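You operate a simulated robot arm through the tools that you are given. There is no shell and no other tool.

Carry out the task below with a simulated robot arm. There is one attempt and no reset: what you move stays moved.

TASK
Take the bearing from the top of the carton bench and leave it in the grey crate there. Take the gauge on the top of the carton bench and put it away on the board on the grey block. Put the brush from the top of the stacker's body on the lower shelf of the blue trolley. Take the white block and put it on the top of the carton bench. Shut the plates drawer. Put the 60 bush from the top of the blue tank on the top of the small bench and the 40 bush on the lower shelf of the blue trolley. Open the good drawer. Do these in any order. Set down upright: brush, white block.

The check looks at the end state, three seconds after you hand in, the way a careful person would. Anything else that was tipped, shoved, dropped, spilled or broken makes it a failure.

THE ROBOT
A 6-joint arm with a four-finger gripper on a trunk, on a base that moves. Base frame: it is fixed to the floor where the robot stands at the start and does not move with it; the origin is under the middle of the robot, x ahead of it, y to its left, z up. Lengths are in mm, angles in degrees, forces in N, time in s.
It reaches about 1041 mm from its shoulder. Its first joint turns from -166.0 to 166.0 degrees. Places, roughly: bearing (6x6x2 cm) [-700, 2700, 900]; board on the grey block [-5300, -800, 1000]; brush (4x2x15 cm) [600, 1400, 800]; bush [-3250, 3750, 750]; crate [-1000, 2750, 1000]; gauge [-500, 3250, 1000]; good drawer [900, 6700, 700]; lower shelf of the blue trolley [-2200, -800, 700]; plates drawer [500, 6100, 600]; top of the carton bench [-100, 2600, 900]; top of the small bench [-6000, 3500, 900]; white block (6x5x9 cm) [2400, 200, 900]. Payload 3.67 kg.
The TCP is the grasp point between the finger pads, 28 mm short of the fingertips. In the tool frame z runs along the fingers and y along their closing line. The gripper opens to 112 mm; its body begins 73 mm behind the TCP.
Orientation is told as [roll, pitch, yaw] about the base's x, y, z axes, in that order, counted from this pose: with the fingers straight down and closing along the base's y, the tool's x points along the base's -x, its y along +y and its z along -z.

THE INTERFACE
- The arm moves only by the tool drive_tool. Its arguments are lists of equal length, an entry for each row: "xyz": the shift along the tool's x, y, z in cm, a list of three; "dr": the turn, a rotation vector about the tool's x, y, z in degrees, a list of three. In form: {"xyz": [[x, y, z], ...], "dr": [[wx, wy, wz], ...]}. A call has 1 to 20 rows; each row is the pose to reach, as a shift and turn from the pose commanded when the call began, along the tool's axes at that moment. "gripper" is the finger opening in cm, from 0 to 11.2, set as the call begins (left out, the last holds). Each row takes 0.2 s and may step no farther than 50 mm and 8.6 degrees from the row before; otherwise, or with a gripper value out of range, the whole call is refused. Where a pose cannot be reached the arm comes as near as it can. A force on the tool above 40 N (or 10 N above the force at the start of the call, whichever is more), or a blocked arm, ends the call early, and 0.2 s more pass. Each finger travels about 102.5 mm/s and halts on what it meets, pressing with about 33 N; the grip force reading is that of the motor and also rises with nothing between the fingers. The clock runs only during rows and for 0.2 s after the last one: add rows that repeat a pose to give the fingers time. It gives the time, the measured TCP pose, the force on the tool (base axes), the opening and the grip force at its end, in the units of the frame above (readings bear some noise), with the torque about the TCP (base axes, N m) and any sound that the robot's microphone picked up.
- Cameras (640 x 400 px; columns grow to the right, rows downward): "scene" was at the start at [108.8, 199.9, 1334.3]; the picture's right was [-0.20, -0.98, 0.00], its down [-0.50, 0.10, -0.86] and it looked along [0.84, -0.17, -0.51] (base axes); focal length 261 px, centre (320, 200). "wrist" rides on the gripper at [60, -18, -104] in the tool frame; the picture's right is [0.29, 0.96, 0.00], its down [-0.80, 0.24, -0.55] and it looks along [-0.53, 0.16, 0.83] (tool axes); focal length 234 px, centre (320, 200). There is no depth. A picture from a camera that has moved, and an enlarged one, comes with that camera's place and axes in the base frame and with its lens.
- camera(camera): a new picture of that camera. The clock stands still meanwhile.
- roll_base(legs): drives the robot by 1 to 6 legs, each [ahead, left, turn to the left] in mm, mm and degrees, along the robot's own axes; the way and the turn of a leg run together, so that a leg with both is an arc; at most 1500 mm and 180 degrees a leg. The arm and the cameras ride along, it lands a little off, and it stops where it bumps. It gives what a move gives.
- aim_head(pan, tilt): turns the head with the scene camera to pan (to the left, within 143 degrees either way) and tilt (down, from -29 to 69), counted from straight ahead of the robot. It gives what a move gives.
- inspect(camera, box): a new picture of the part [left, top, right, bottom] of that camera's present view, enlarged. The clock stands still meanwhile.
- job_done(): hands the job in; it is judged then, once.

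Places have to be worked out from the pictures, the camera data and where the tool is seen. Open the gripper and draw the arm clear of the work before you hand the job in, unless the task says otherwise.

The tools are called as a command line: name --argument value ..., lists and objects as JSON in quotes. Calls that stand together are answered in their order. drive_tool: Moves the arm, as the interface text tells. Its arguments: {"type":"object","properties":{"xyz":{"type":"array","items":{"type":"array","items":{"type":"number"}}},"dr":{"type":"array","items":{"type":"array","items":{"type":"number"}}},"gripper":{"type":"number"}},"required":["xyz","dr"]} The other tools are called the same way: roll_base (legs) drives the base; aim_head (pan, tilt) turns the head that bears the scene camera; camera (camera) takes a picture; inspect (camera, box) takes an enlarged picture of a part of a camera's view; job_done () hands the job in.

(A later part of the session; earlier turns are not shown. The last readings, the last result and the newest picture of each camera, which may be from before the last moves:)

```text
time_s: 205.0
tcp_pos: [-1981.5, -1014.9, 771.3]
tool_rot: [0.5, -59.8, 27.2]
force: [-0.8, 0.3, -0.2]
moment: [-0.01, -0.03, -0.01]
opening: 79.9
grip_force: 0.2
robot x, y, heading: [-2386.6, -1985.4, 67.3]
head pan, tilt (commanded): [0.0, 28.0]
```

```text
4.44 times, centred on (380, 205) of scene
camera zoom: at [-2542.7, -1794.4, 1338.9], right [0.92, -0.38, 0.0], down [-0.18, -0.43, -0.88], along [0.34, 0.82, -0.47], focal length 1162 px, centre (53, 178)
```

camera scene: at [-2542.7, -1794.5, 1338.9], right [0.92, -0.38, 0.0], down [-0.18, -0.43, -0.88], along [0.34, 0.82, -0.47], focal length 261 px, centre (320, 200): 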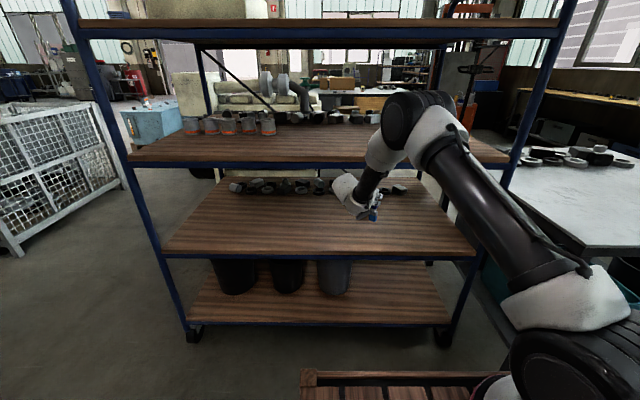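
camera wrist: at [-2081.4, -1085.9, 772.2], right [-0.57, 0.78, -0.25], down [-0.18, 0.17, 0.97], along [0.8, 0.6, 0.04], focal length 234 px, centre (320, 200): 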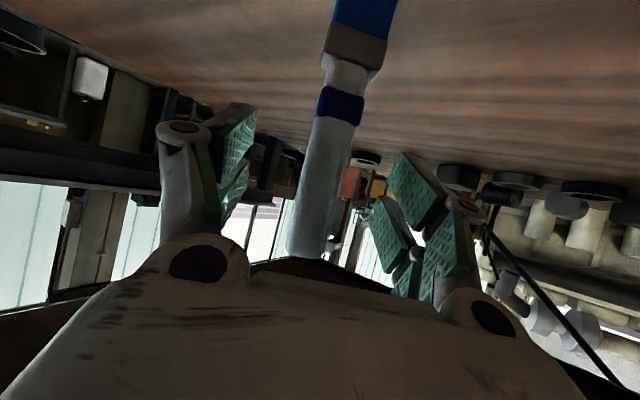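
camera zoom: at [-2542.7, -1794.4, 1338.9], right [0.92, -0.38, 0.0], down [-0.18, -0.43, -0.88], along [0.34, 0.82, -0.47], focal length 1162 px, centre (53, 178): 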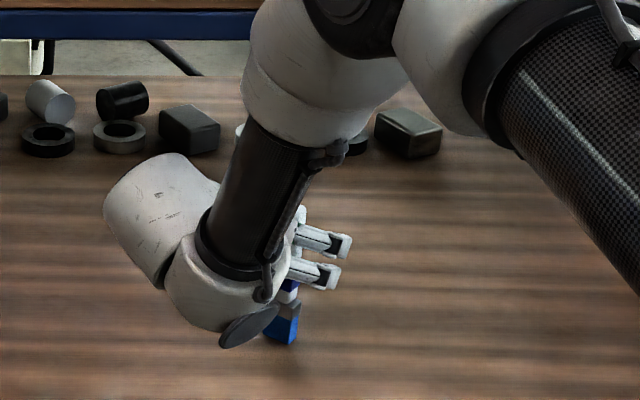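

The brush stands on the shelf. Retreat straight back along the horizontal finger direction, then check it.

drive_tool --xyz '[[1.25, 0, -2.17], [2.5, 0, -4.33], [3.75, 0, -6.5], [5.0, 0, -8.66], [6.0, 0, -10.4], [6.0, 0, -10.4]]' --dr '[[0, 0, 0], [0, 0, 0], [0, 0, 0], [0, 0, 0], [0, 0, 0], [0, 0, 0]]'

camera --camera "scene"

camera --camera "wrist"

```text
time_s: 206.4
tcp_pos: [-2089.1, -1072.0, 771.5]
tool_rot: [0.4, -59.9, 27.1]
force: [0.1, 0.0, -0.7]
moment: [-0.01, 0.04, -0.03]
opening: 80.1
grip_force: 0.0
robot x, y, heading: [-2385.2, -1977.7, 67.3]
head pan, tilt (commanded): [0.0, 28.0]
```

```text
taken
camera scene: at [-2542.7, -1794.4, 1338.9], right [0.92, -0.38, 0.0], down [-0.18, -0.43, -0.88], along [0.34, 0.82, -0.47], focal length 261 px, centre (320, 200)
```

scene: 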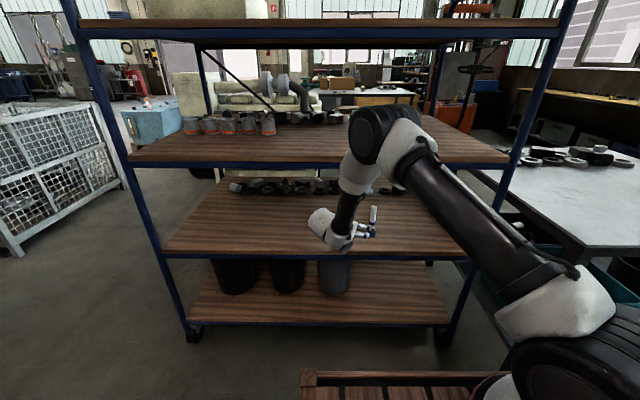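

```text
taken
camera wrist: at [-2187.8, -1142.6, 772.4], right [-0.57, 0.78, -0.25], down [-0.18, 0.17, 0.97], along [0.8, 0.6, 0.04], focal length 234 px, centre (320, 200)
```

wrist: 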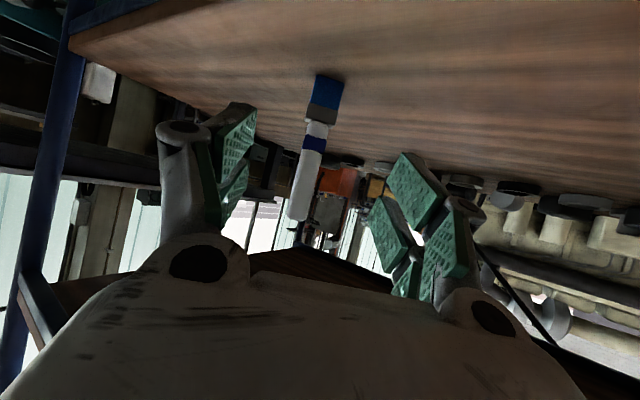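

The brush stands upright on the lower shelf. I'll withdraw the arm from the bay and raise it, then look left to plan the route to the blue tank.

drive_tool --xyz '[[1.5, -2.5, -2.6], [3.0, -5.0, -5.1], [4.3, -7.3, -7.4], [7.0, -7.3, -10.5], [3.0, -7.3, -12.5], [-1.0, -7.3, -14.8], [-5.0, -7.3, -17], [-9, -7.3, -19.4], [-12, -7.3, -21.2], [-12, -7.3, -21.2]]' --dr '[[0, 0, 0], [0, 0, 0], [0, 0, 0], [0, 0, 0], [0, 0, 0], [0, 0, 0], [0, 0, 0], [0, 0, 0], [0, 0, 0], [0, 0, 0]]'

aim_head --pan 70 --tilt 25

camera --camera "scene"

aim_head --pan 130 --tilt 20

camera --camera "scene"

```text
time_s: 208.6
tcp_pos: [-2164.1, -1194.2, 982.7]
tool_rot: [0.4, -59.8, 27.2]
force: [0.3, -0.1, 0.1]
moment: [0.03, 0.03, 0.01]
opening: 79.8
grip_force: 0.0
out of reach, approached as far as the arm can: row 3, 4
robot x, y, heading: [-2386.4, -1982.2, 67.6]
head pan, tilt (commanded): [0.0, 28.0]
```

```text
time_s: 210.0
tcp_pos: [-2164.5, -1195.8, 984.0]
tool_rot: [0.4, -59.8, 27.2]
force: [0.4, -0.3, 0.2]
moment: [0.03, 0.01, -0.03]
opening: 79.8
grip_force: 0.0
robot x, y, heading: [-2385.4, -1981.7, 67.4]
head pan, tilt (commanded): [70.0, 25.0]
```

```text
taken
camera scene: at [-2645.5, -1816.5, 1343.7], right [0.68, 0.74, 0.0], down [0.31, -0.29, -0.91], along [-0.67, 0.61, -0.42], focal length 261 px, centre (320, 200)
```

scene: 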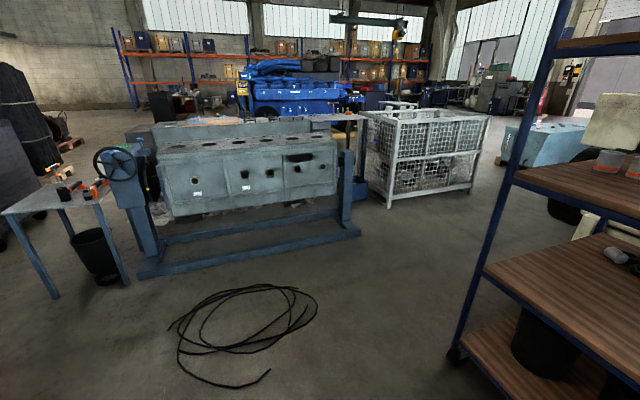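

```text
time_s: 211.3
tcp_pos: [-2163.0, -1193.4, 983.2]
tool_rot: [0.4, -59.7, 27.1]
force: [-0.6, 0.5, 0.1]
moment: [-0.01, 0.0, 0.01]
opening: 80.2
grip_force: 0.1
robot x, y, heading: [-2383.9, -1977.2, 67.3]
head pan, tilt (commanded): [130.0, 20.0]
```

```text
taken
camera scene: at [-2666.4, -1906.7, 1351.8], right [-0.3, 0.95, 0.0], down [0.33, 0.1, -0.94], along [-0.9, -0.28, -0.34], focal length 261 px, centre (320, 200)
```

scene: 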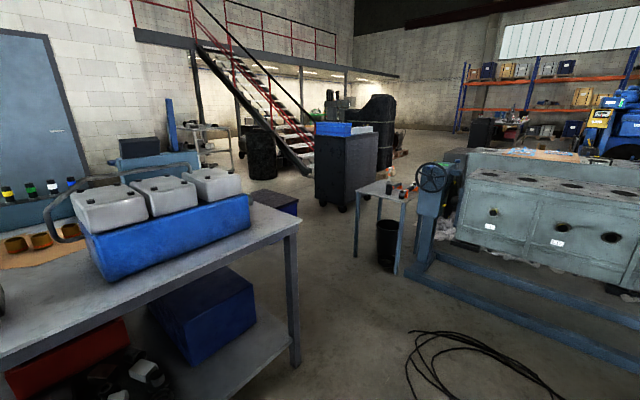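

The lane between the trolley's west end and the cable on the floor is ~0.8 m wide, enough for the base. First I'll bring the gripper back to a vertical travel pose.

drive_tool --xyz '[[-0.37, -1.2, -1.86], [-0.74, -2.4, -3.7], [-1.1, -3.6, -5.6], [-1.5, -4.9, -7.5], [-1.85, -6.1, -9.3], [-2.2, -7.3, -11.2], [-2.6, -8.5, -13], [-2.95, -9.7, -14.9], [-2.95, -9.7, -14.9]]' --dr '[[0, 7.5, 0], [0, 15, 0], [0, 22.5, 0], [0, 30, 0], [0, 37.5, 0], [0, 45, 0], [0, 52.5, 0], [0, 60, 0], [0, 60, 0]]' --gripper 11.0

drive_tool --xyz '[[0, 0, 0], [0, 0, 0], [0, 0, 0], [0, 0, 0], [0, 0, 0], [0, 0, 0]]' --dr '[[0, 0, -8], [0, 0, -16], [0, 0, -24], [0, 0, -32], [0, 0, -40], [0, 0, -40]]'

```text
time_s: 213.3
tcp_pos: [-2220.4, -1333.2, 1081.7]
tool_rot: [0.1, 0.3, 27.6]
force: [0.1, 0.1, -0.7]
moment: [0.01, 0.01, -0.01]
opening: 109.9
grip_force: 0.2
robot x, y, heading: [-2384.2, -1977.2, 67.7]
head pan, tilt (commanded): [130.0, 20.0]
```

```text
time_s: 214.7
tcp_pos: [-2219.6, -1334.3, 1082.0]
tool_rot: [0.3, 0.1, 67.6]
force: [-0.2, 0.4, -0.2]
moment: [0.01, 0.02, -0.02]
opening: 110.0
grip_force: 0.2
robot x, y, heading: [-2386.1, -1978.5, 67.3]
head pan, tilt (commanded): [130.0, 20.0]
```

Now drive: slide to the lane entrance, turn to face along it, pass through, then turn north.

roll_base --legs '[[167, 506, 0], [0, 0, 49.3]]'

aim_head --pan 0 --tilt 30

camera --camera "scene"

```text
time_s: 220.1
tcp_pos: [-3169.5, -1072.9, 1082.0]
tool_rot: [0.4, 0.0, 115.9]
force: [-0.2, 0.4, -0.4]
moment: [0.01, 0.01, 0.01]
opening: 110.1
grip_force: 0.1
robot x, y, heading: [-2798.6, -1628.0, 115.9]
head pan, tilt (commanded): [130.0, 20.0]
```

```text
time_s: 222.2
tcp_pos: [-3169.7, -1072.8, 1082.2]
tool_rot: [0.4, 0.0, 115.9]
force: [-0.7, 0.8, 0.7]
moment: [0.02, -0.01, 0.01]
opening: 109.9
grip_force: 0.1
robot x, y, heading: [-2793.8, -1631.5, 116.1]
head pan, tilt (commanded): [0.0, 30.0]
```

```text
taken
camera scene: at [-3036.5, -1621.7, 1335.7], right [0.9, 0.44, 0.0], down [0.22, -0.45, -0.87], along [-0.38, 0.78, -0.5], focal length 261 px, centre (320, 200)
```

scene: 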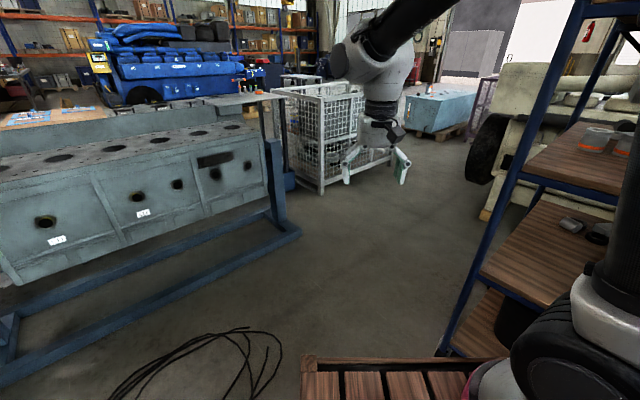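

Clearances are ~15 cm on each side. Drive through the lane, then turn north.

roll_base --legs '[[1150, 0, 0], [0, 0, -26]]'

camera --camera "scene"

```text
time_s: 229.4
tcp_pos: [-3397.1, 82.4, 1082.4]
tool_rot: [0.3, 0.0, 89.7]
force: [-0.4, 0.2, 0.2]
moment: [0.01, 0.01, -0.01]
opening: 110.1
grip_force: 0.0
robot x, y, heading: [-3306.7, -584.0, 89.7]
head pan, tilt (commanded): [0.0, 30.0]
```

```text
taken
camera scene: at [-3518.2, -468.7, 1335.7], right [1.0, 0.0, 0.0], down [0.0, -0.5, -0.87], along [0.0, 0.87, -0.5], focal length 261 px, centre (320, 200)
```

scene: 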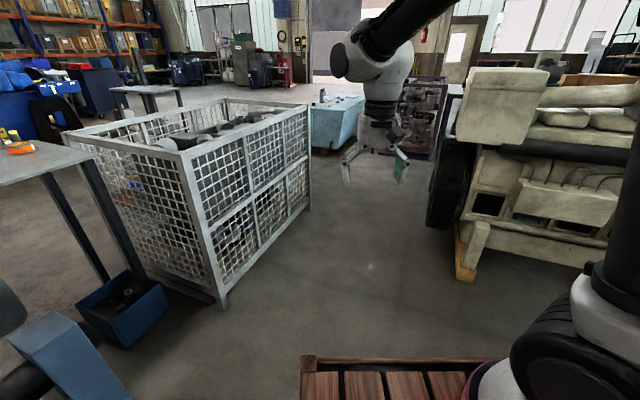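

The passage between the mesh container and white engine is ~1.1 m wide. Drive north to about (−3060, 1500), then look at the blue tank.

roll_base --legs '[[1000, -245, 0], [1060, 0, 0]]'

aim_head --pan 0 --tilt 25

camera --camera "scene"

aim_head --pan 45 --tilt 18

camera --camera "scene"

```text
time_s: 236.2
tcp_pos: [-3130.3, 1159.2, 1082.2]
tool_rot: [0.3, 0.0, 86.2]
force: [-1.0, -0.5, -0.4]
moment: [0.0, -0.01, -0.03]
opening: 110.0
grip_force: 0.0
robot x, y, heading: [-3083.2, 487.5, 86.1]
head pan, tilt (commanded): [0.0, 30.0]
stopped in leg 2: the robot was blocked; the commanded pose is now the measured one
```

```text
time_s: 236.8
tcp_pos: [-3129.4, 1158.0, 1082.6]
tool_rot: [0.3, 0.0, 86.1]
force: [-0.6, -0.2, -0.6]
moment: [-0.02, -0.01, 0.02]
opening: 110.1
grip_force: 0.0
robot x, y, heading: [-3081.1, 487.7, 85.9]
head pan, tilt (commanded): [0.0, 25.0]
```

```text
taken
camera scene: at [-3288.4, 618.0, 1343.7], right [1.0, -0.07, 0.0], down [-0.03, -0.42, -0.91], along [0.06, 0.9, -0.42], focal length 261 px, centre (320, 200)
```

scene: 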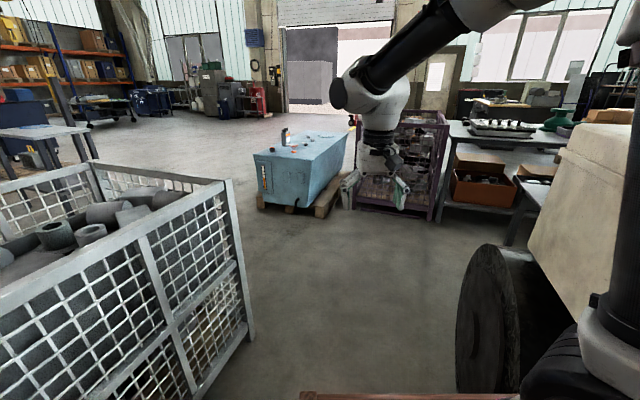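

```text
time_s: 238.0
tcp_pos: [-3131.2, 1158.7, 1082.5]
tool_rot: [0.4, 0.1, 86.1]
force: [-0.3, 0.4, -0.1]
moment: [0.02, -0.01, -0.01]
opening: 109.9
grip_force: 0.0
robot x, y, heading: [-3079.4, 487.5, 86.1]
head pan, tilt (commanded): [45.0, 18.0]
```

```text
taken
camera scene: at [-3355.9, 596.4, 1355.0], right [0.75, 0.66, 0.0], down [0.2, -0.23, -0.95], along [-0.62, 0.72, -0.31], focal length 261 px, centre (320, 200)
```

scene: 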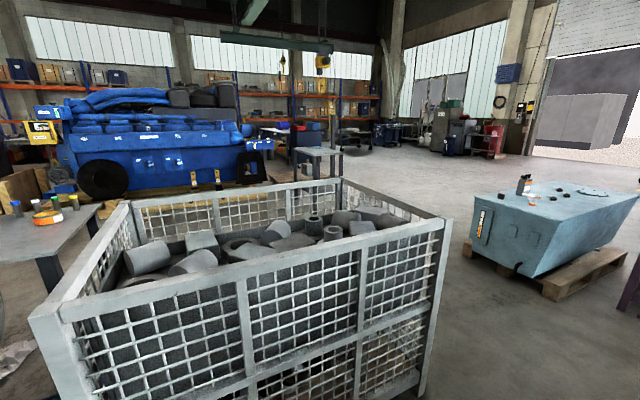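

The base bumped—likely the engine's big pulley on the right. I'll back off, shift left 20 cm (centring between engine and mesh container), and continue.

roll_base --legs '[[-70, 0, 0], [0, 200, 3.5]]'

aim_head --pan -40 --tilt 40

camera --camera "scene"

aim_head --pan 25 --tilt 40

camera --camera "scene"

```text
time_s: 240.2
tcp_pos: [-3376.4, 1091.9, 1082.3]
tool_rot: [0.3, 0.0, 89.5]
force: [-0.3, 0.1, -0.3]
moment: [0.04, -0.01, -0.04]
opening: 110.2
grip_force: 0.0
robot x, y, heading: [-3292.3, 424.8, 89.4]
head pan, tilt (commanded): [45.0, 18.0]
```

```text
time_s: 241.8
tcp_pos: [-3375.2, 1092.5, 1082.4]
tool_rot: [0.3, -0.1, 89.5]
force: [-0.4, 0.7, 0.6]
moment: [0.01, 0.01, 0.01]
opening: 110.1
grip_force: 0.1
robot x, y, heading: [-3290.8, 429.6, 89.5]
head pan, tilt (commanded): [-40.0, 40.0]
```

```text
taken
camera scene: at [-3447.9, 516.9, 1320.4], right [0.76, -0.65, 0.0], down [-0.42, -0.49, -0.77], along [0.5, 0.58, -0.64], focal length 261 px, centre (320, 200)
```

scene: 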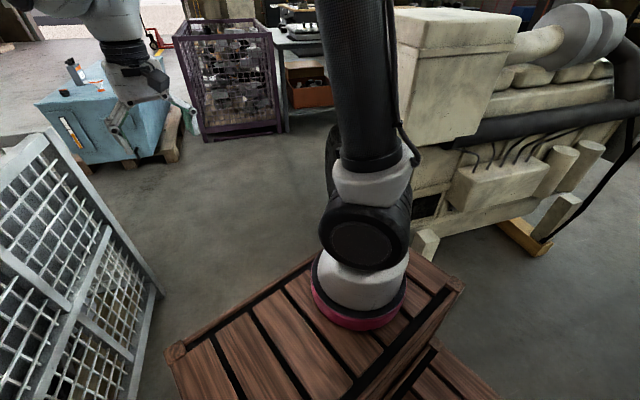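

```text
time_s: 243.1
tcp_pos: [-3376.3, 1092.8, 1082.0]
tool_rot: [0.3, 0.0, 89.4]
force: [0.2, 0.2, -1.1]
moment: [0.0, 0.01, 0.01]
opening: 110.0
grip_force: 0.1
robot x, y, heading: [-3291.0, 426.1, 89.6]
head pan, tilt (commanded): [25.0, 40.0]
```

```text
taken
camera scene: at [-3538.3, 529.6, 1320.4], right [0.91, 0.41, 0.0], down [0.27, -0.59, -0.77], along [-0.32, 0.7, -0.64], focal length 261 px, centre (320, 200)
```

scene: 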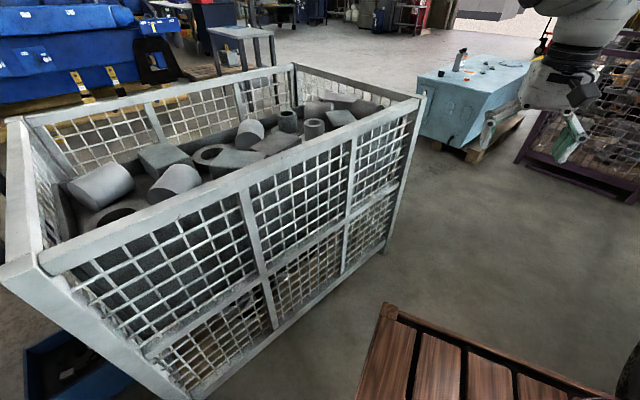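

Clearance is fine now; proceed north 1.25 m between the container and engine.

roll_base --legs '[[1250, -30, 0]]'

aim_head --pan 0 --tilt 25

camera --camera "scene"

```text
time_s: 249.2
tcp_pos: [-3278.1, 2294.7, 1082.5]
tool_rot: [0.2, 0.0, 86.9]
force: [-0.1, 0.7, 0.0]
moment: [-0.03, 0.03, -0.01]
opening: 110.2
grip_force: 0.0
robot x, y, heading: [-3220.1, 1624.5, 86.9]
head pan, tilt (commanded): [25.0, 40.0]
```

```text
time_s: 250.1
tcp_pos: [-3279.1, 2295.3, 1081.9]
tool_rot: [0.3, 0.0, 86.8]
force: [1.7, 0.3, 0.0]
moment: [0.03, 0.05, 0.02]
opening: 110.1
grip_force: 0.1
robot x, y, heading: [-3223.3, 1625.7, 86.8]
head pan, tilt (commanded): [0.0, 25.0]
```

```text
taken
camera scene: at [-3429.5, 1752.8, 1343.7], right [1.0, -0.05, 0.0], down [-0.02, -0.42, -0.91], along [0.05, 0.9, -0.42], focal length 261 px, centre (320, 200)
```

scene: 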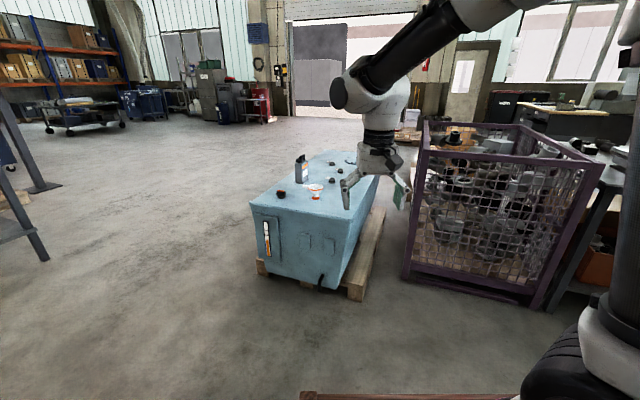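

The blue tank is in front. Zoom on its top to identify the bushes.

inspect --camera "scene" --box '[240, 140, 400, 240]'

```text
4.00 times, centred on (320, 190) of scene
camera zoom: at [-3429.5, 1752.8, 1343.7], right [1.0, -0.05, 0.0], down [-0.02, -0.42, -0.91], along [0.05, 0.9, -0.42], focal length 1045 px, centre (320, 240)
```

zoom: 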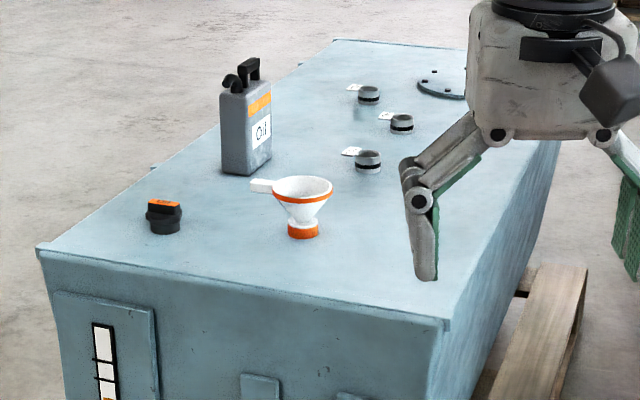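

Three tagged bushes sit on the tank's far half; I need to read their tags. I'll go around to the tank's west side (open floor), starting with north, west, and a turn to face the tank.

roll_base --legs '[[560, 0, 0], [200, 1088, 0], [0, 0, -110.3]]'

camera --camera "scene"

```text
time_s: 263.2
tcp_pos: [-3617.6, 2252.8, 1081.9]
tool_rot: [0.3, 0.1, -22.0]
force: [0.4, 0.6, 0.7]
moment: [0.02, -0.02, 0.01]
opening: 109.9
grip_force: 0.1
robot x, y, heading: [-4267.2, 2416.2, -22.3]
head pan, tilt (commanded): [0.0, 25.0]
```

```text
taken
camera scene: at [-4083.2, 2575.9, 1343.7], right [-0.37, -0.93, 0.0], down [-0.39, 0.16, -0.91], along [0.84, -0.34, -0.42], focal length 261 px, centre (320, 200)
```

scene: 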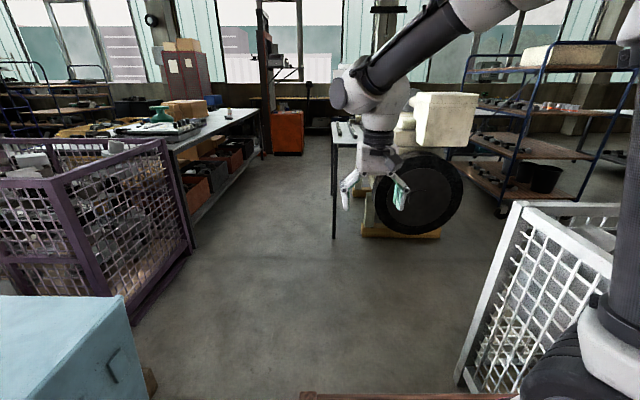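

Turned as planned. Now back up 30 cm and slide left 1.35 m to stand beside the tank.

roll_base --legs '[[-300, 0, -1], [0, 1370, 0]]'

aim_head --pan 0 --tilt 35

camera --camera "scene"

```text
time_s: 269.3
tcp_pos: [-3627.7, 3023.7, 1080.8]
tool_rot: [0.3, -0.2, -28.9]
force: [-0.5, -0.3, 0.0]
moment: [0.0, 0.0, 0.01]
opening: 110.1
grip_force: 0.0
robot x, y, heading: [-4256.8, 3268.4, -28.8]
head pan, tilt (commanded): [0.0, 25.0]
stopped in leg 2: the robot was blocked; the commanded pose is now the measured one
```

```text
time_s: 270.0
tcp_pos: [-3628.0, 3024.2, 1081.8]
tool_rot: [0.3, -0.1, -28.9]
force: [-0.2, -0.4, 0.4]
moment: [0.02, -0.02, 0.0]
opening: 110.1
grip_force: 0.0
robot x, y, heading: [-4253.7, 3264.6, -29.0]
head pan, tilt (commanded): [0.0, 35.0]
```

```text
taken
camera scene: at [-4054.4, 3402.2, 1328.0], right [-0.48, -0.88, 0.0], down [-0.5, 0.28, -0.82], along [0.72, -0.4, -0.57], focal length 261 px, centre (320, 200)
```

scene: 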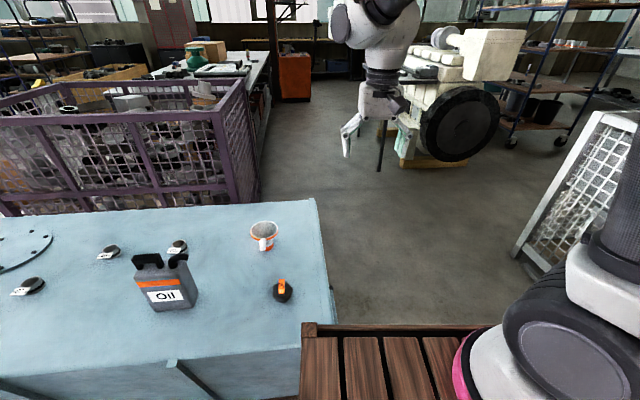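

Bumped lightly against the tank's side; comparing views, the tank hasn't moved (its top is at z≈660, closer than I assumed). Let me zoom on the bush tags from here.

inspect --camera "scene" --box '[0, 220, 110, 300]'

inspect --camera "scene" --box '[80, 220, 210, 300]'

```text
5.00 times, centred on (55, 260) of scene
camera zoom: at [-4054.4, 3402.2, 1328.0], right [-0.48, -0.88, 0.0], down [-0.5, 0.28, -0.82], along [0.72, -0.4, -0.57], focal length 1307 px, centre (1645, -100)
```

zoom: 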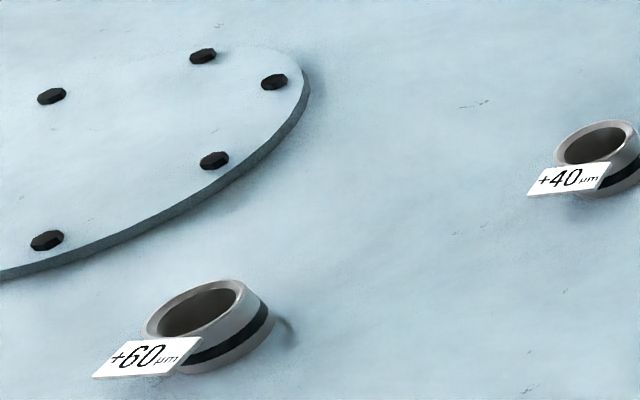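

```text
4.92 times, centred on (145, 260) of scene
camera zoom: at [-4054.4, 3402.2, 1328.0], right [-0.48, -0.88, 0.0], down [-0.5, 0.28, -0.82], along [0.72, -0.4, -0.57], focal length 1286 px, centre (1182, -95)
```

zoom: 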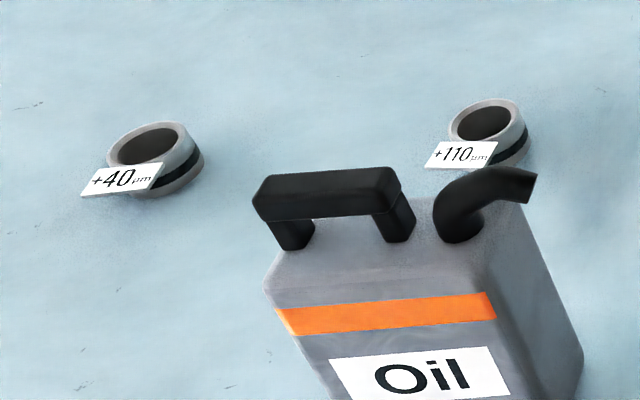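

Tags are readable: the far one is "+60 µm", the middle "+40 µm", the near one "+110 µm". I'll back off, square up, and slide left to stand beside the +60/+40 bushes.

roll_base --legs '[[-150, 0, 0], [0, 0, 5.2], [0, 890, 0]]'

aim_head --pan -10 --tilt 40

camera --camera "scene"

```text
time_s: 276.1
tcp_pos: [-3390.0, 3963.1, 1082.3]
tool_rot: [0.2, -0.1, -23.2]
force: [-0.2, -0.1, 0.0]
moment: [-0.02, -0.01, 0.0]
opening: 110.0
grip_force: 0.1
robot x, y, heading: [-4036.8, 4142.1, -23.3]
head pan, tilt (commanded): [0.0, 35.0]
```

```text
time_s: 276.8
tcp_pos: [-3390.4, 3963.9, 1082.1]
tool_rot: [0.3, 0.0, -23.1]
force: [0.7, -0.4, 0.1]
moment: [-0.02, 0.02, 0.01]
opening: 110.0
grip_force: 0.0
robot x, y, heading: [-4040.8, 4139.6, -23.4]
head pan, tilt (commanded): [-10.0, 40.0]
```

```text
taken
camera scene: at [-3862.4, 4286.4, 1320.4], right [-0.55, -0.84, 0.0], down [-0.54, 0.35, -0.77], along [0.64, -0.42, -0.64], focal length 261 px, centre (320, 200)
```

scene: 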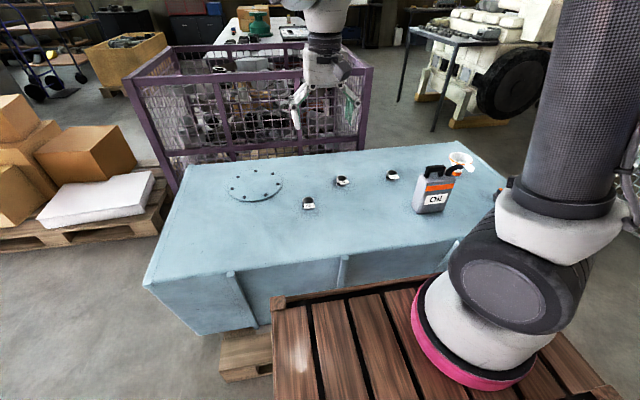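

Both bushes should be reachable from here. Zoom for precise positions.

inspect --camera "scene" --box '[280, 150, 420, 230]'

camera --camera "wrist"

```text
4.57 times, centred on (350, 190) of scene
camera zoom: at [-3862.4, 4286.4, 1320.4], right [-0.55, -0.84, 0.0], down [-0.54, 0.35, -0.77], along [0.64, -0.42, -0.64], focal length 1195 px, centre (183, 246)
```

zoom: 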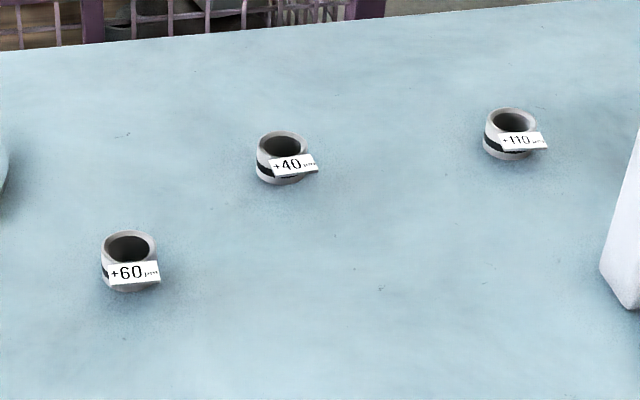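

```text
taken
camera wrist: at [-3454.0, 3971.4, 1186.9], right [0.11, 0.99, 0.0], down [0.83, -0.1, 0.56], along [0.55, -0.06, -0.83], focal length 234 px, centre (320, 200)
```

wrist: 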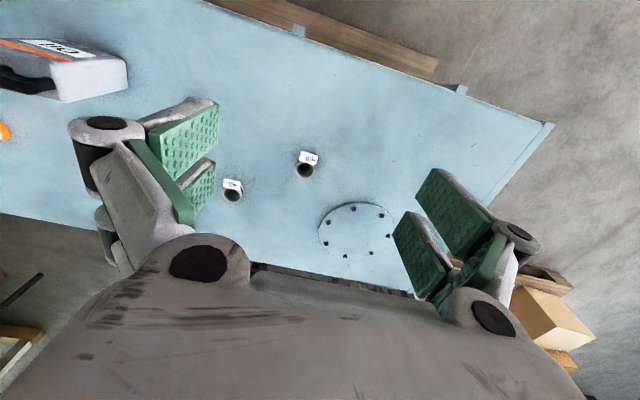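

The +60 bush is at ≈(−3202, 3905), tank top z≈645; the +40 at ≈(−3150, 3698). Move over the +60 bush and descend partway.

drive_tool --xyz '[[-4.9, 0.5, 0], [-9.8, 1.0, 0], [-14.7, 1.5, 0], [-19.6, 2.0, 0], [-19.6, 2.0, 5], [-19.6, 2.0, 10], [-19.6, 2.0, 15], [-19.6, 2.0, 20], [-19.6, 2.0, 25], [-19.6, 2.0, 28], [-19.6, 2.0, 28]]' --dr '[[0, 0, 0], [0, 0, 0], [0, 0, 0], [0, 0, 0], [0, 0, 0], [0, 0, 0], [0, 0, 0], [0, 0, 0], [0, 0, 0], [0, 0, 0], [0, 0, 0]]' --gripper 10.0

camera --camera "wrist"

inspect --camera "scene" --box '[240, 110, 400, 230]'

```text
time_s: 279.2
tcp_pos: [-3201.2, 3907.1, 804.9]
tool_rot: [0.3, -0.1, -23.2]
force: [-0.4, 0.3, -0.4]
moment: [-0.01, 0.0, 0.0]
opening: 99.9
grip_force: 0.1
robot x, y, heading: [-4038.8, 4141.4, -23.1]
head pan, tilt (commanded): [-10.0, 40.0]
```

```text
taken
camera wrist: at [-3265.3, 3914.1, 909.2], right [0.11, 0.99, 0.0], down [0.83, -0.1, 0.56], along [0.55, -0.06, -0.83], focal length 234 px, centre (320, 200)
```

wrist: 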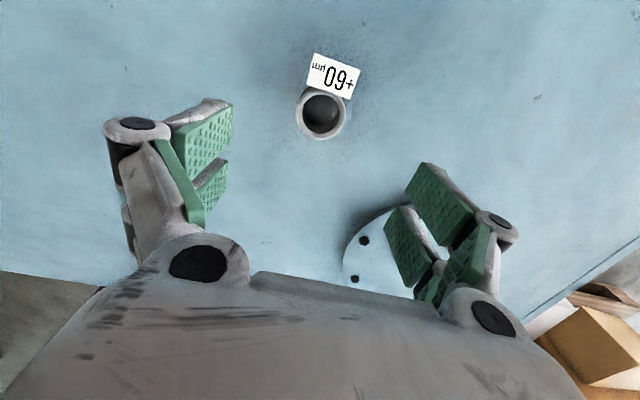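

```text
3.33 times, centred on (320, 170) of scene
camera zoom: at [-3862.5, 4286.4, 1320.4], right [-0.55, -0.84, 0.0], down [-0.54, 0.35, -0.77], along [0.64, -0.42, -0.64], focal length 871 px, centre (320, 300)
```

zoom: 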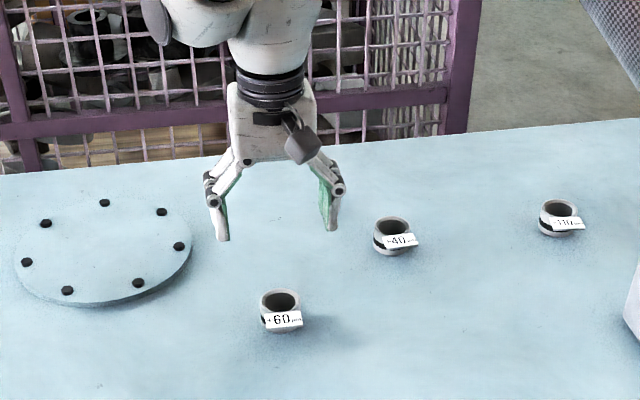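

The bush is ~8 mm nearer than the TCP. Correct and lower to z≈690, then re-check.

drive_tool --xyz '[[0.8, -0.1, 3], [0.8, -0.1, 6.5], [0.8, -0.1, 10], [0.8, -0.1, 11.5], [0.8, -0.1, 11.5]]' --dr '[[0, 0, 0], [0, 0, 0], [0, 0, 0], [0, 0, 0], [0, 0, 0]]'

camera --camera "wrist"

inspect --camera "scene" --box '[260, 150, 360, 220]'

```text
time_s: 280.4
tcp_pos: [-3210.6, 3909.0, 687.0]
tool_rot: [0.3, -0.1, -23.1]
force: [-0.4, 1.2, -0.3]
moment: [0.0, -0.01, 0.01]
opening: 99.9
grip_force: 0.0
robot x, y, heading: [-4035.3, 4144.6, -23.3]
head pan, tilt (commanded): [-10.0, 40.0]
```

```text
taken
camera wrist: at [-3273.6, 3916.0, 790.3], right [0.11, 0.99, 0.0], down [0.83, -0.1, 0.56], along [0.55, -0.06, -0.83], focal length 234 px, centre (320, 200)
```

wrist: 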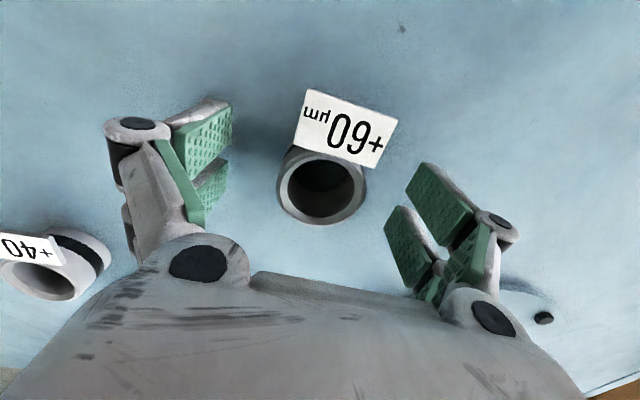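

```text
5.71 times, centred on (310, 185) of scene
camera zoom: at [-3862.4, 4286.4, 1320.4], right [-0.55, -0.84, 0.0], down [-0.54, 0.35, -0.77], along [0.64, -0.42, -0.64], focal length 1493 px, centre (377, 286)
```

zoom: 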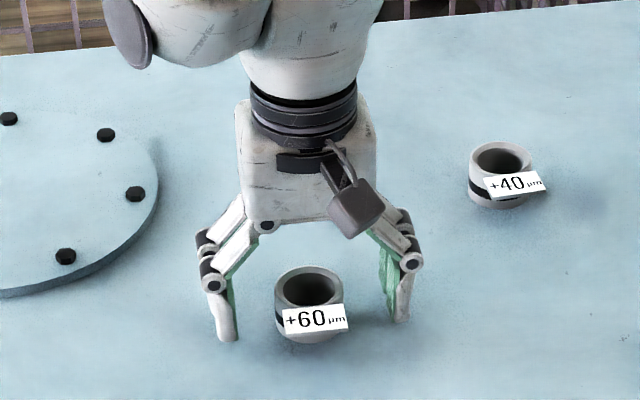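

Well aligned. Lower 8 mm more and close on the bush.

drive_tool --xyz '[[-0.2, 0, 0.4], [-0.2, 0, 0.8], [-0.2, 0, 0.8]]' --dr '[[0, 0, 0], [0, 0, 0], [0, 0, 0]]'

drive_tool --xyz '[[0, 0, 0], [0, 0, 0], [0, 0, 0], [0, 0, 0], [0, 0, 0]]' --dr '[[0, 0, 0], [0, 0, 0], [0, 0, 0], [0, 0, 0], [0, 0, 0]]' --gripper 3.0

camera --camera "wrist"

```text
time_s: 281.2
tcp_pos: [-3208.7, 3908.2, 678.9]
tool_rot: [0.2, -0.1, -23.2]
force: [-0.2, 0.2, -0.8]
moment: [0.01, 0.02, -0.02]
opening: 100.2
grip_force: 0.1
robot x, y, heading: [-4033.5, 4141.6, -23.3]
head pan, tilt (commanded): [-10.0, 40.0]
```

```text
time_s: 281.7
tcp_pos: [-3208.9, 3902.1, 686.2]
tool_rot: [0.1, -0.3, -23.3]
force: [-19.3, -28.7, 60.0]
moment: [-1.77, 2.14, 0.53]
opening: 54.0
grip_force: 22.5
robot x, y, heading: [-4036.5, 4143.8, -23.1]
head pan, tilt (commanded): [-10.0, 40.0]
stopped in row 2: the force on the tool passed its limit at 49 N (the readings are from after the stop); the commanded pose is now the measured one
```

```text
taken
camera wrist: at [-3272.0, 3909.4, 790.3], right [0.11, 0.99, 0.0], down [0.82, -0.09, 0.56], along [0.55, -0.06, -0.83], focal length 234 px, centre (320, 200)
```

wrist: 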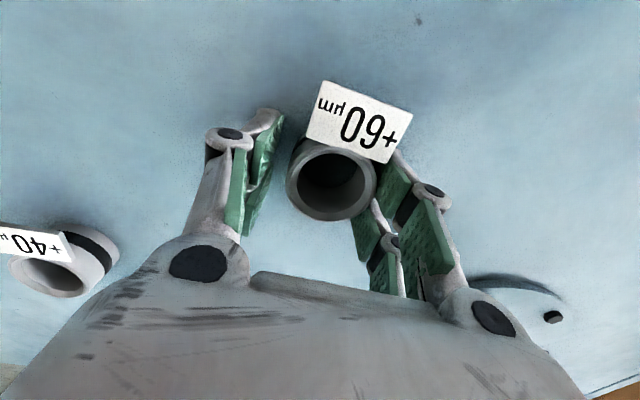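

The fingertips pressed the tank top while closing (surface is a little higher than thought). Open slightly, raise 8 mm and re-check before closing again.

drive_tool --xyz '[[0, 0, -0.4], [0, 0, -0.6], [0, 0, -0.6], [0, 0, -0.6]]' --dr '[[0, 0, 0], [0, 0, 0], [0, 0, 0], [0, 0, 0]]' --gripper 8.0

camera --camera "wrist"

inspect --camera "scene" --box '[260, 150, 360, 220]'

```text
time_s: 282.7
tcp_pos: [-3208.0, 3906.5, 688.0]
tool_rot: [0.3, -0.3, -23.2]
force: [0.6, -0.7, 0.7]
moment: [-0.01, 0.0, 0.0]
opening: 79.9
grip_force: 0.1
robot x, y, heading: [-4035.4, 4137.9, -23.2]
head pan, tilt (commanded): [-10.0, 40.0]
```

```text
taken
camera wrist: at [-3271.7, 3913.2, 792.2], right [0.11, 0.99, 0.0], down [0.83, -0.1, 0.56], along [0.55, -0.06, -0.83], focal length 234 px, centre (320, 200)
```

wrist: 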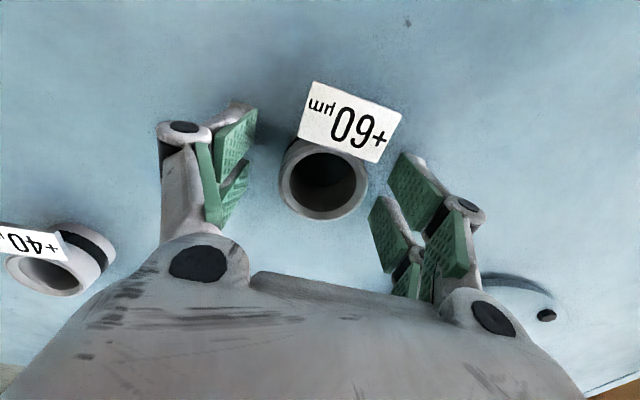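

```text
5.71 times, centred on (310, 185) of scene
camera zoom: at [-3862.4, 4286.2, 1320.4], right [-0.55, -0.84, 0.0], down [-0.54, 0.35, -0.77], along [0.64, -0.42, -0.64], focal length 1493 px, centre (377, 286)
```

zoom: 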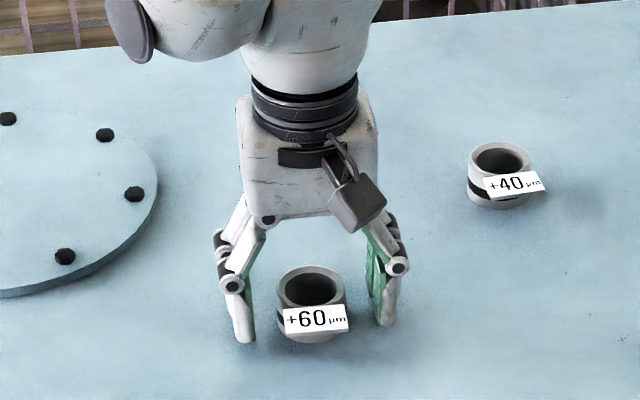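

Bush still upright and centred. Close again from this slightly higher position.

drive_tool --xyz '[[0, 0, -0.2], [0, 0, -0.2], [0, 0, -0.2], [0, 0, -0.2], [0, 0, -0.2]]' --dr '[[0, 0, 0], [0, 0, 0], [0, 0, 0], [0, 0, 0], [0, 0, 0]]' --gripper 3.0

camera --camera "wrist"

```text
time_s: 283.9
tcp_pos: [-3208.6, 3906.2, 689.6]
tool_rot: [0.2, -0.1, -23.4]
force: [-0.6, -0.9, 0.0]
moment: [0.01, 0.02, -0.01]
opening: 43.2
grip_force: 32.9
robot x, y, heading: [-4038.9, 4140.4, -23.3]
head pan, tilt (commanded): [-10.0, 40.0]
```

```text
taken
camera wrist: at [-3271.9, 3913.7, 794.6], right [0.11, 0.99, 0.0], down [0.83, -0.1, 0.56], along [0.55, -0.06, -0.83], focal length 234 px, centre (320, 200)
```

wrist: 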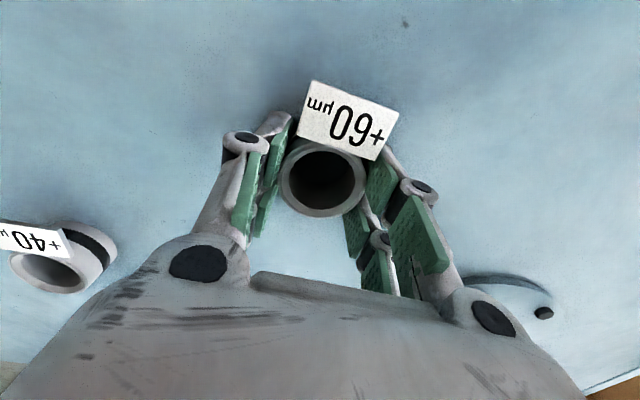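

Bush gripped at 43 mm. Lift it, retract, and view.

drive_tool --xyz '[[0, 0, -1.5], [0, 0, -4], [0, 0, -8], [0, 0, -13], [0, 0, -18], [0, 0, -23], [0, 0, -28], [4.5, 0, -31], [9, 0, -33], [13.5, 0, -35], [18, 0, -37], [18, 0, -37]]' --dr '[[0, 0, 0], [0, 0, 0], [0, 0, 0], [0, 0, 0], [0, 0, 0], [0, 0, 0], [0, 0, 0], [0, 0, 0], [0, 0, 0], [0, 0, 0], [0, 0, 0], [0, 0, 0]]'

camera --camera "wrist"

camera --camera "scene"

```text
refused: row 8 steps farther than a row can; nothing moved
```

```text
taken
camera wrist: at [-3271.9, 3913.7, 794.6], right [0.11, 0.99, 0.0], down [0.83, -0.1, 0.56], along [0.55, -0.06, -0.83], focal length 234 px, centre (320, 200)
```

wrist: 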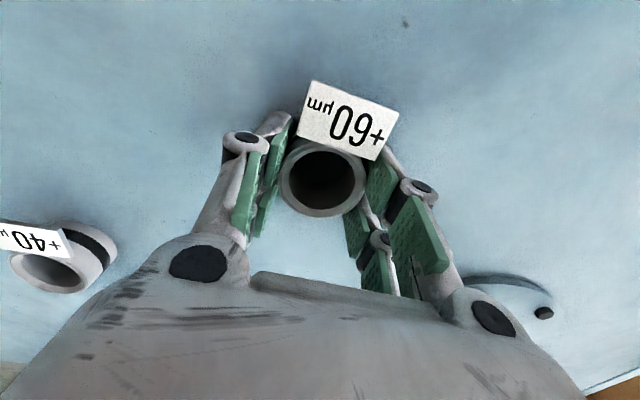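

```text
taken
camera scene: at [-3862.4, 4286.1, 1320.4], right [-0.55, -0.84, 0.0], down [-0.54, 0.35, -0.77], along [0.64, -0.42, -0.64], focal length 261 px, centre (320, 200)
```

scene: 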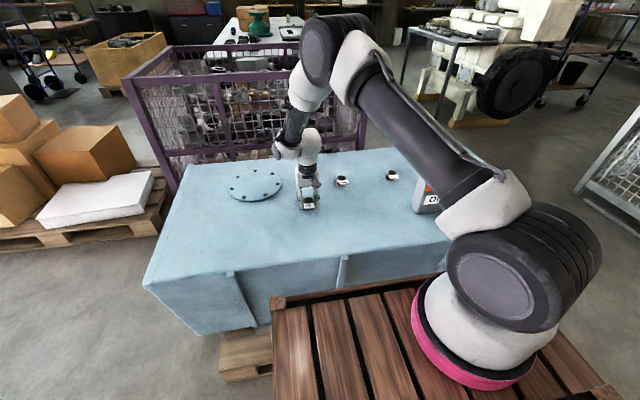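

One row was too long a step; I'll resend with smaller steps: lift 28 cm then retract 18 cm.

drive_tool --xyz '[[0, 0, -1.5], [0, 0, -4], [0, 0, -8], [0, 0, -12.5], [0, 0, -17], [0, 0, -21.5], [0, 0, -26], [0, 0, -30.5], [4, 0, -32.5], [8, 0, -34], [12, 0, -35.5], [16, 0, -37], [18, 0, -37], [18, 0, -37]]' --dr '[[0, 0, 0], [0, 0, 0], [0, 0, 0], [0, 0, 0], [0, 0, 0], [0, 0, 0], [0, 0, 0], [0, 0, 0], [0, 0, 0], [0, 0, 0], [0, 0, 0], [0, 0, 0], [0, 0, 0], [0, 0, 0]]'

camera --camera "wrist"

aim_head --pan 143 --tilt 20

camera --camera "scene"

aim_head --pan -143 --tilt 20

camera --camera "scene"

```text
time_s: 286.9
tcp_pos: [-3374.0, 3976.6, 1057.6]
tool_rot: [0.2, -0.1, -23.4]
force: [0.3, 0.4, -1.0]
moment: [-0.02, 0.01, 0.02]
opening: 42.7
grip_force: 33.3
robot x, y, heading: [-4035.9, 4140.8, -23.2]
head pan, tilt (commanded): [-10.0, 40.0]
```

```text
taken
camera wrist: at [-3436.8, 3983.8, 1162.4], right [0.11, 0.99, 0.0], down [0.83, -0.1, 0.56], along [0.55, -0.06, -0.83], focal length 234 px, centre (320, 200)
```

wrist: 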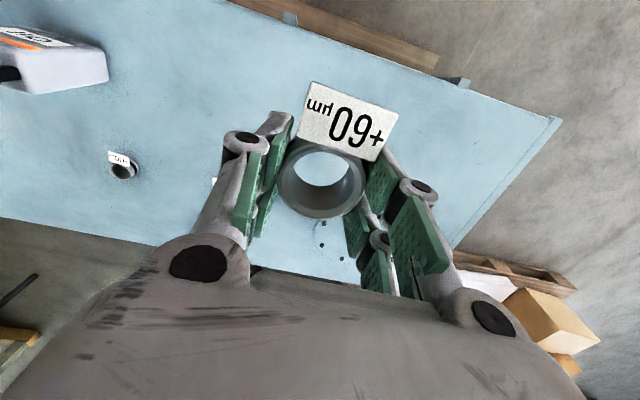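

```text
time_s: 289.2
tcp_pos: [-3371.9, 3976.8, 1059.0]
tool_rot: [0.2, -0.1, -23.3]
force: [0.3, -0.3, -1.2]
moment: [0.02, 0.0, 0.0]
opening: 42.5
grip_force: 33.0
robot x, y, heading: [-4036.3, 4137.9, -23.2]
head pan, tilt (commanded): [143.0, 20.0]
```

```text
taken
camera scene: at [-3979.6, 4413.7, 1351.8], right [0.87, 0.5, 0.0], down [0.17, -0.3, -0.94], along [-0.47, 0.82, -0.34], focal length 261 px, centre (320, 200)
```

scene: 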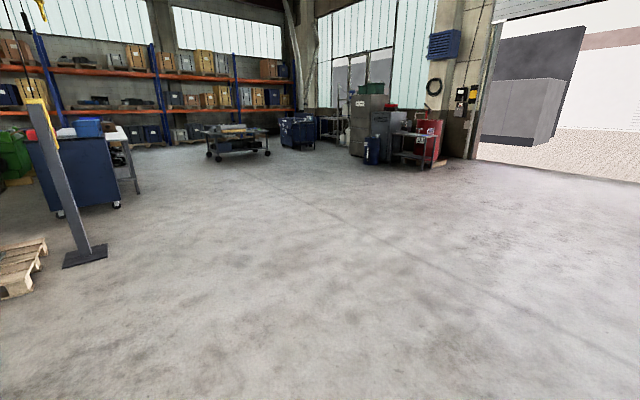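

```text
time_s: 293.2
tcp_pos: [-3372.6, 3977.6, 1058.6]
tool_rot: [0.1, -0.2, -23.2]
force: [-0.5, -1.2, -1.0]
moment: [0.0, -0.01, -0.02]
opening: 42.2
grip_force: 32.8
robot x, y, heading: [-4038.9, 4138.7, -23.2]
head pan, tilt (commanded): [-143.0, 20.0]
```

```text
taken
camera scene: at [-4024.0, 4310.7, 1351.8], right [-0.24, 0.97, 0.0], down [0.33, 0.08, -0.94], along [-0.91, -0.22, -0.34], focal length 261 px, centre (320, 200)
```

scene: 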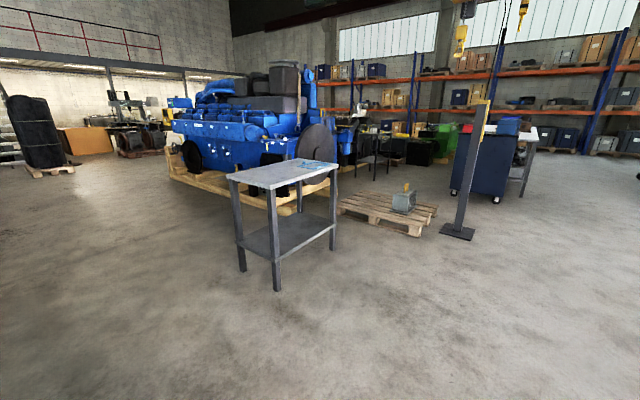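

Open floor behind. The small bench is centred near (−6011, 3530), top ≈850. Zoom on it to see what's on top.

inspect --camera "scene" --box '[210, 140, 370, 240]'

```text
4.00 times, centred on (290, 190) of scene
camera zoom: at [-4024.0, 4310.7, 1351.8], right [-0.24, 0.97, 0.0], down [0.33, 0.08, -0.94], along [-0.91, -0.22, -0.34], focal length 1045 px, centre (440, 240)
```

zoom: 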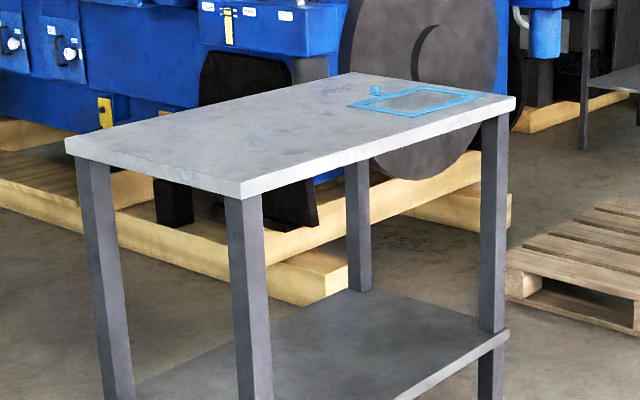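

The bench top is mostly clear (a blue-taped outline at one end, which I'll avoid). Drive: back off the tank, turn around, and approach the bench's east end.

roll_base --legs '[[-300, 0, 0], [0, 0, -178.6], [285, 1306, 0]]'

aim_head --pan 0 --tilt 30

camera --camera "scene"

```text
time_s: 308.7
tcp_pos: [-5743.5, 3377.9, 1057.8]
tool_rot: [0.1, -0.1, 155.7]
force: [0.5, 0.2, -0.2]
moment: [0.03, 0.0, -0.01]
opening: 41.8
grip_force: 33.6
robot x, y, heading: [-5081.8, 3202.4, 155.4]
head pan, tilt (commanded): [-143.0, 20.0]
```

```text
time_s: 311.0
tcp_pos: [-5743.5, 3377.3, 1058.3]
tool_rot: [0.1, -0.1, 155.7]
force: [0.0, 0.0, -1.5]
moment: [-0.02, -0.02, 0.0]
opening: 41.8
grip_force: 32.7
robot x, y, heading: [-5085.9, 3204.0, 155.4]
head pan, tilt (commanded): [0.0, 30.0]
```

```text
taken
camera scene: at [-5271.2, 3053.1, 1335.7], right [0.41, 0.91, 0.0], down [0.46, -0.21, -0.87], along [-0.79, 0.36, -0.5], focal length 261 px, centre (320, 200)
```

scene: 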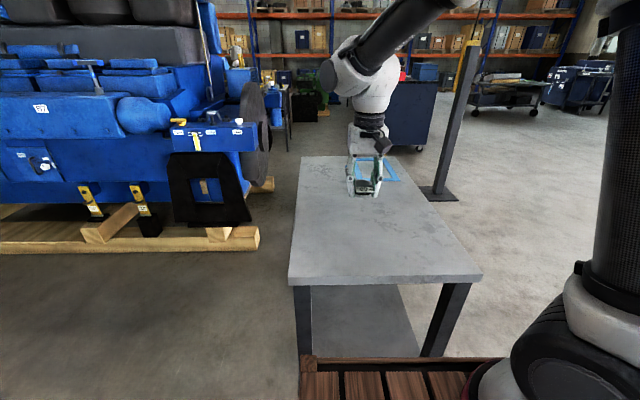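

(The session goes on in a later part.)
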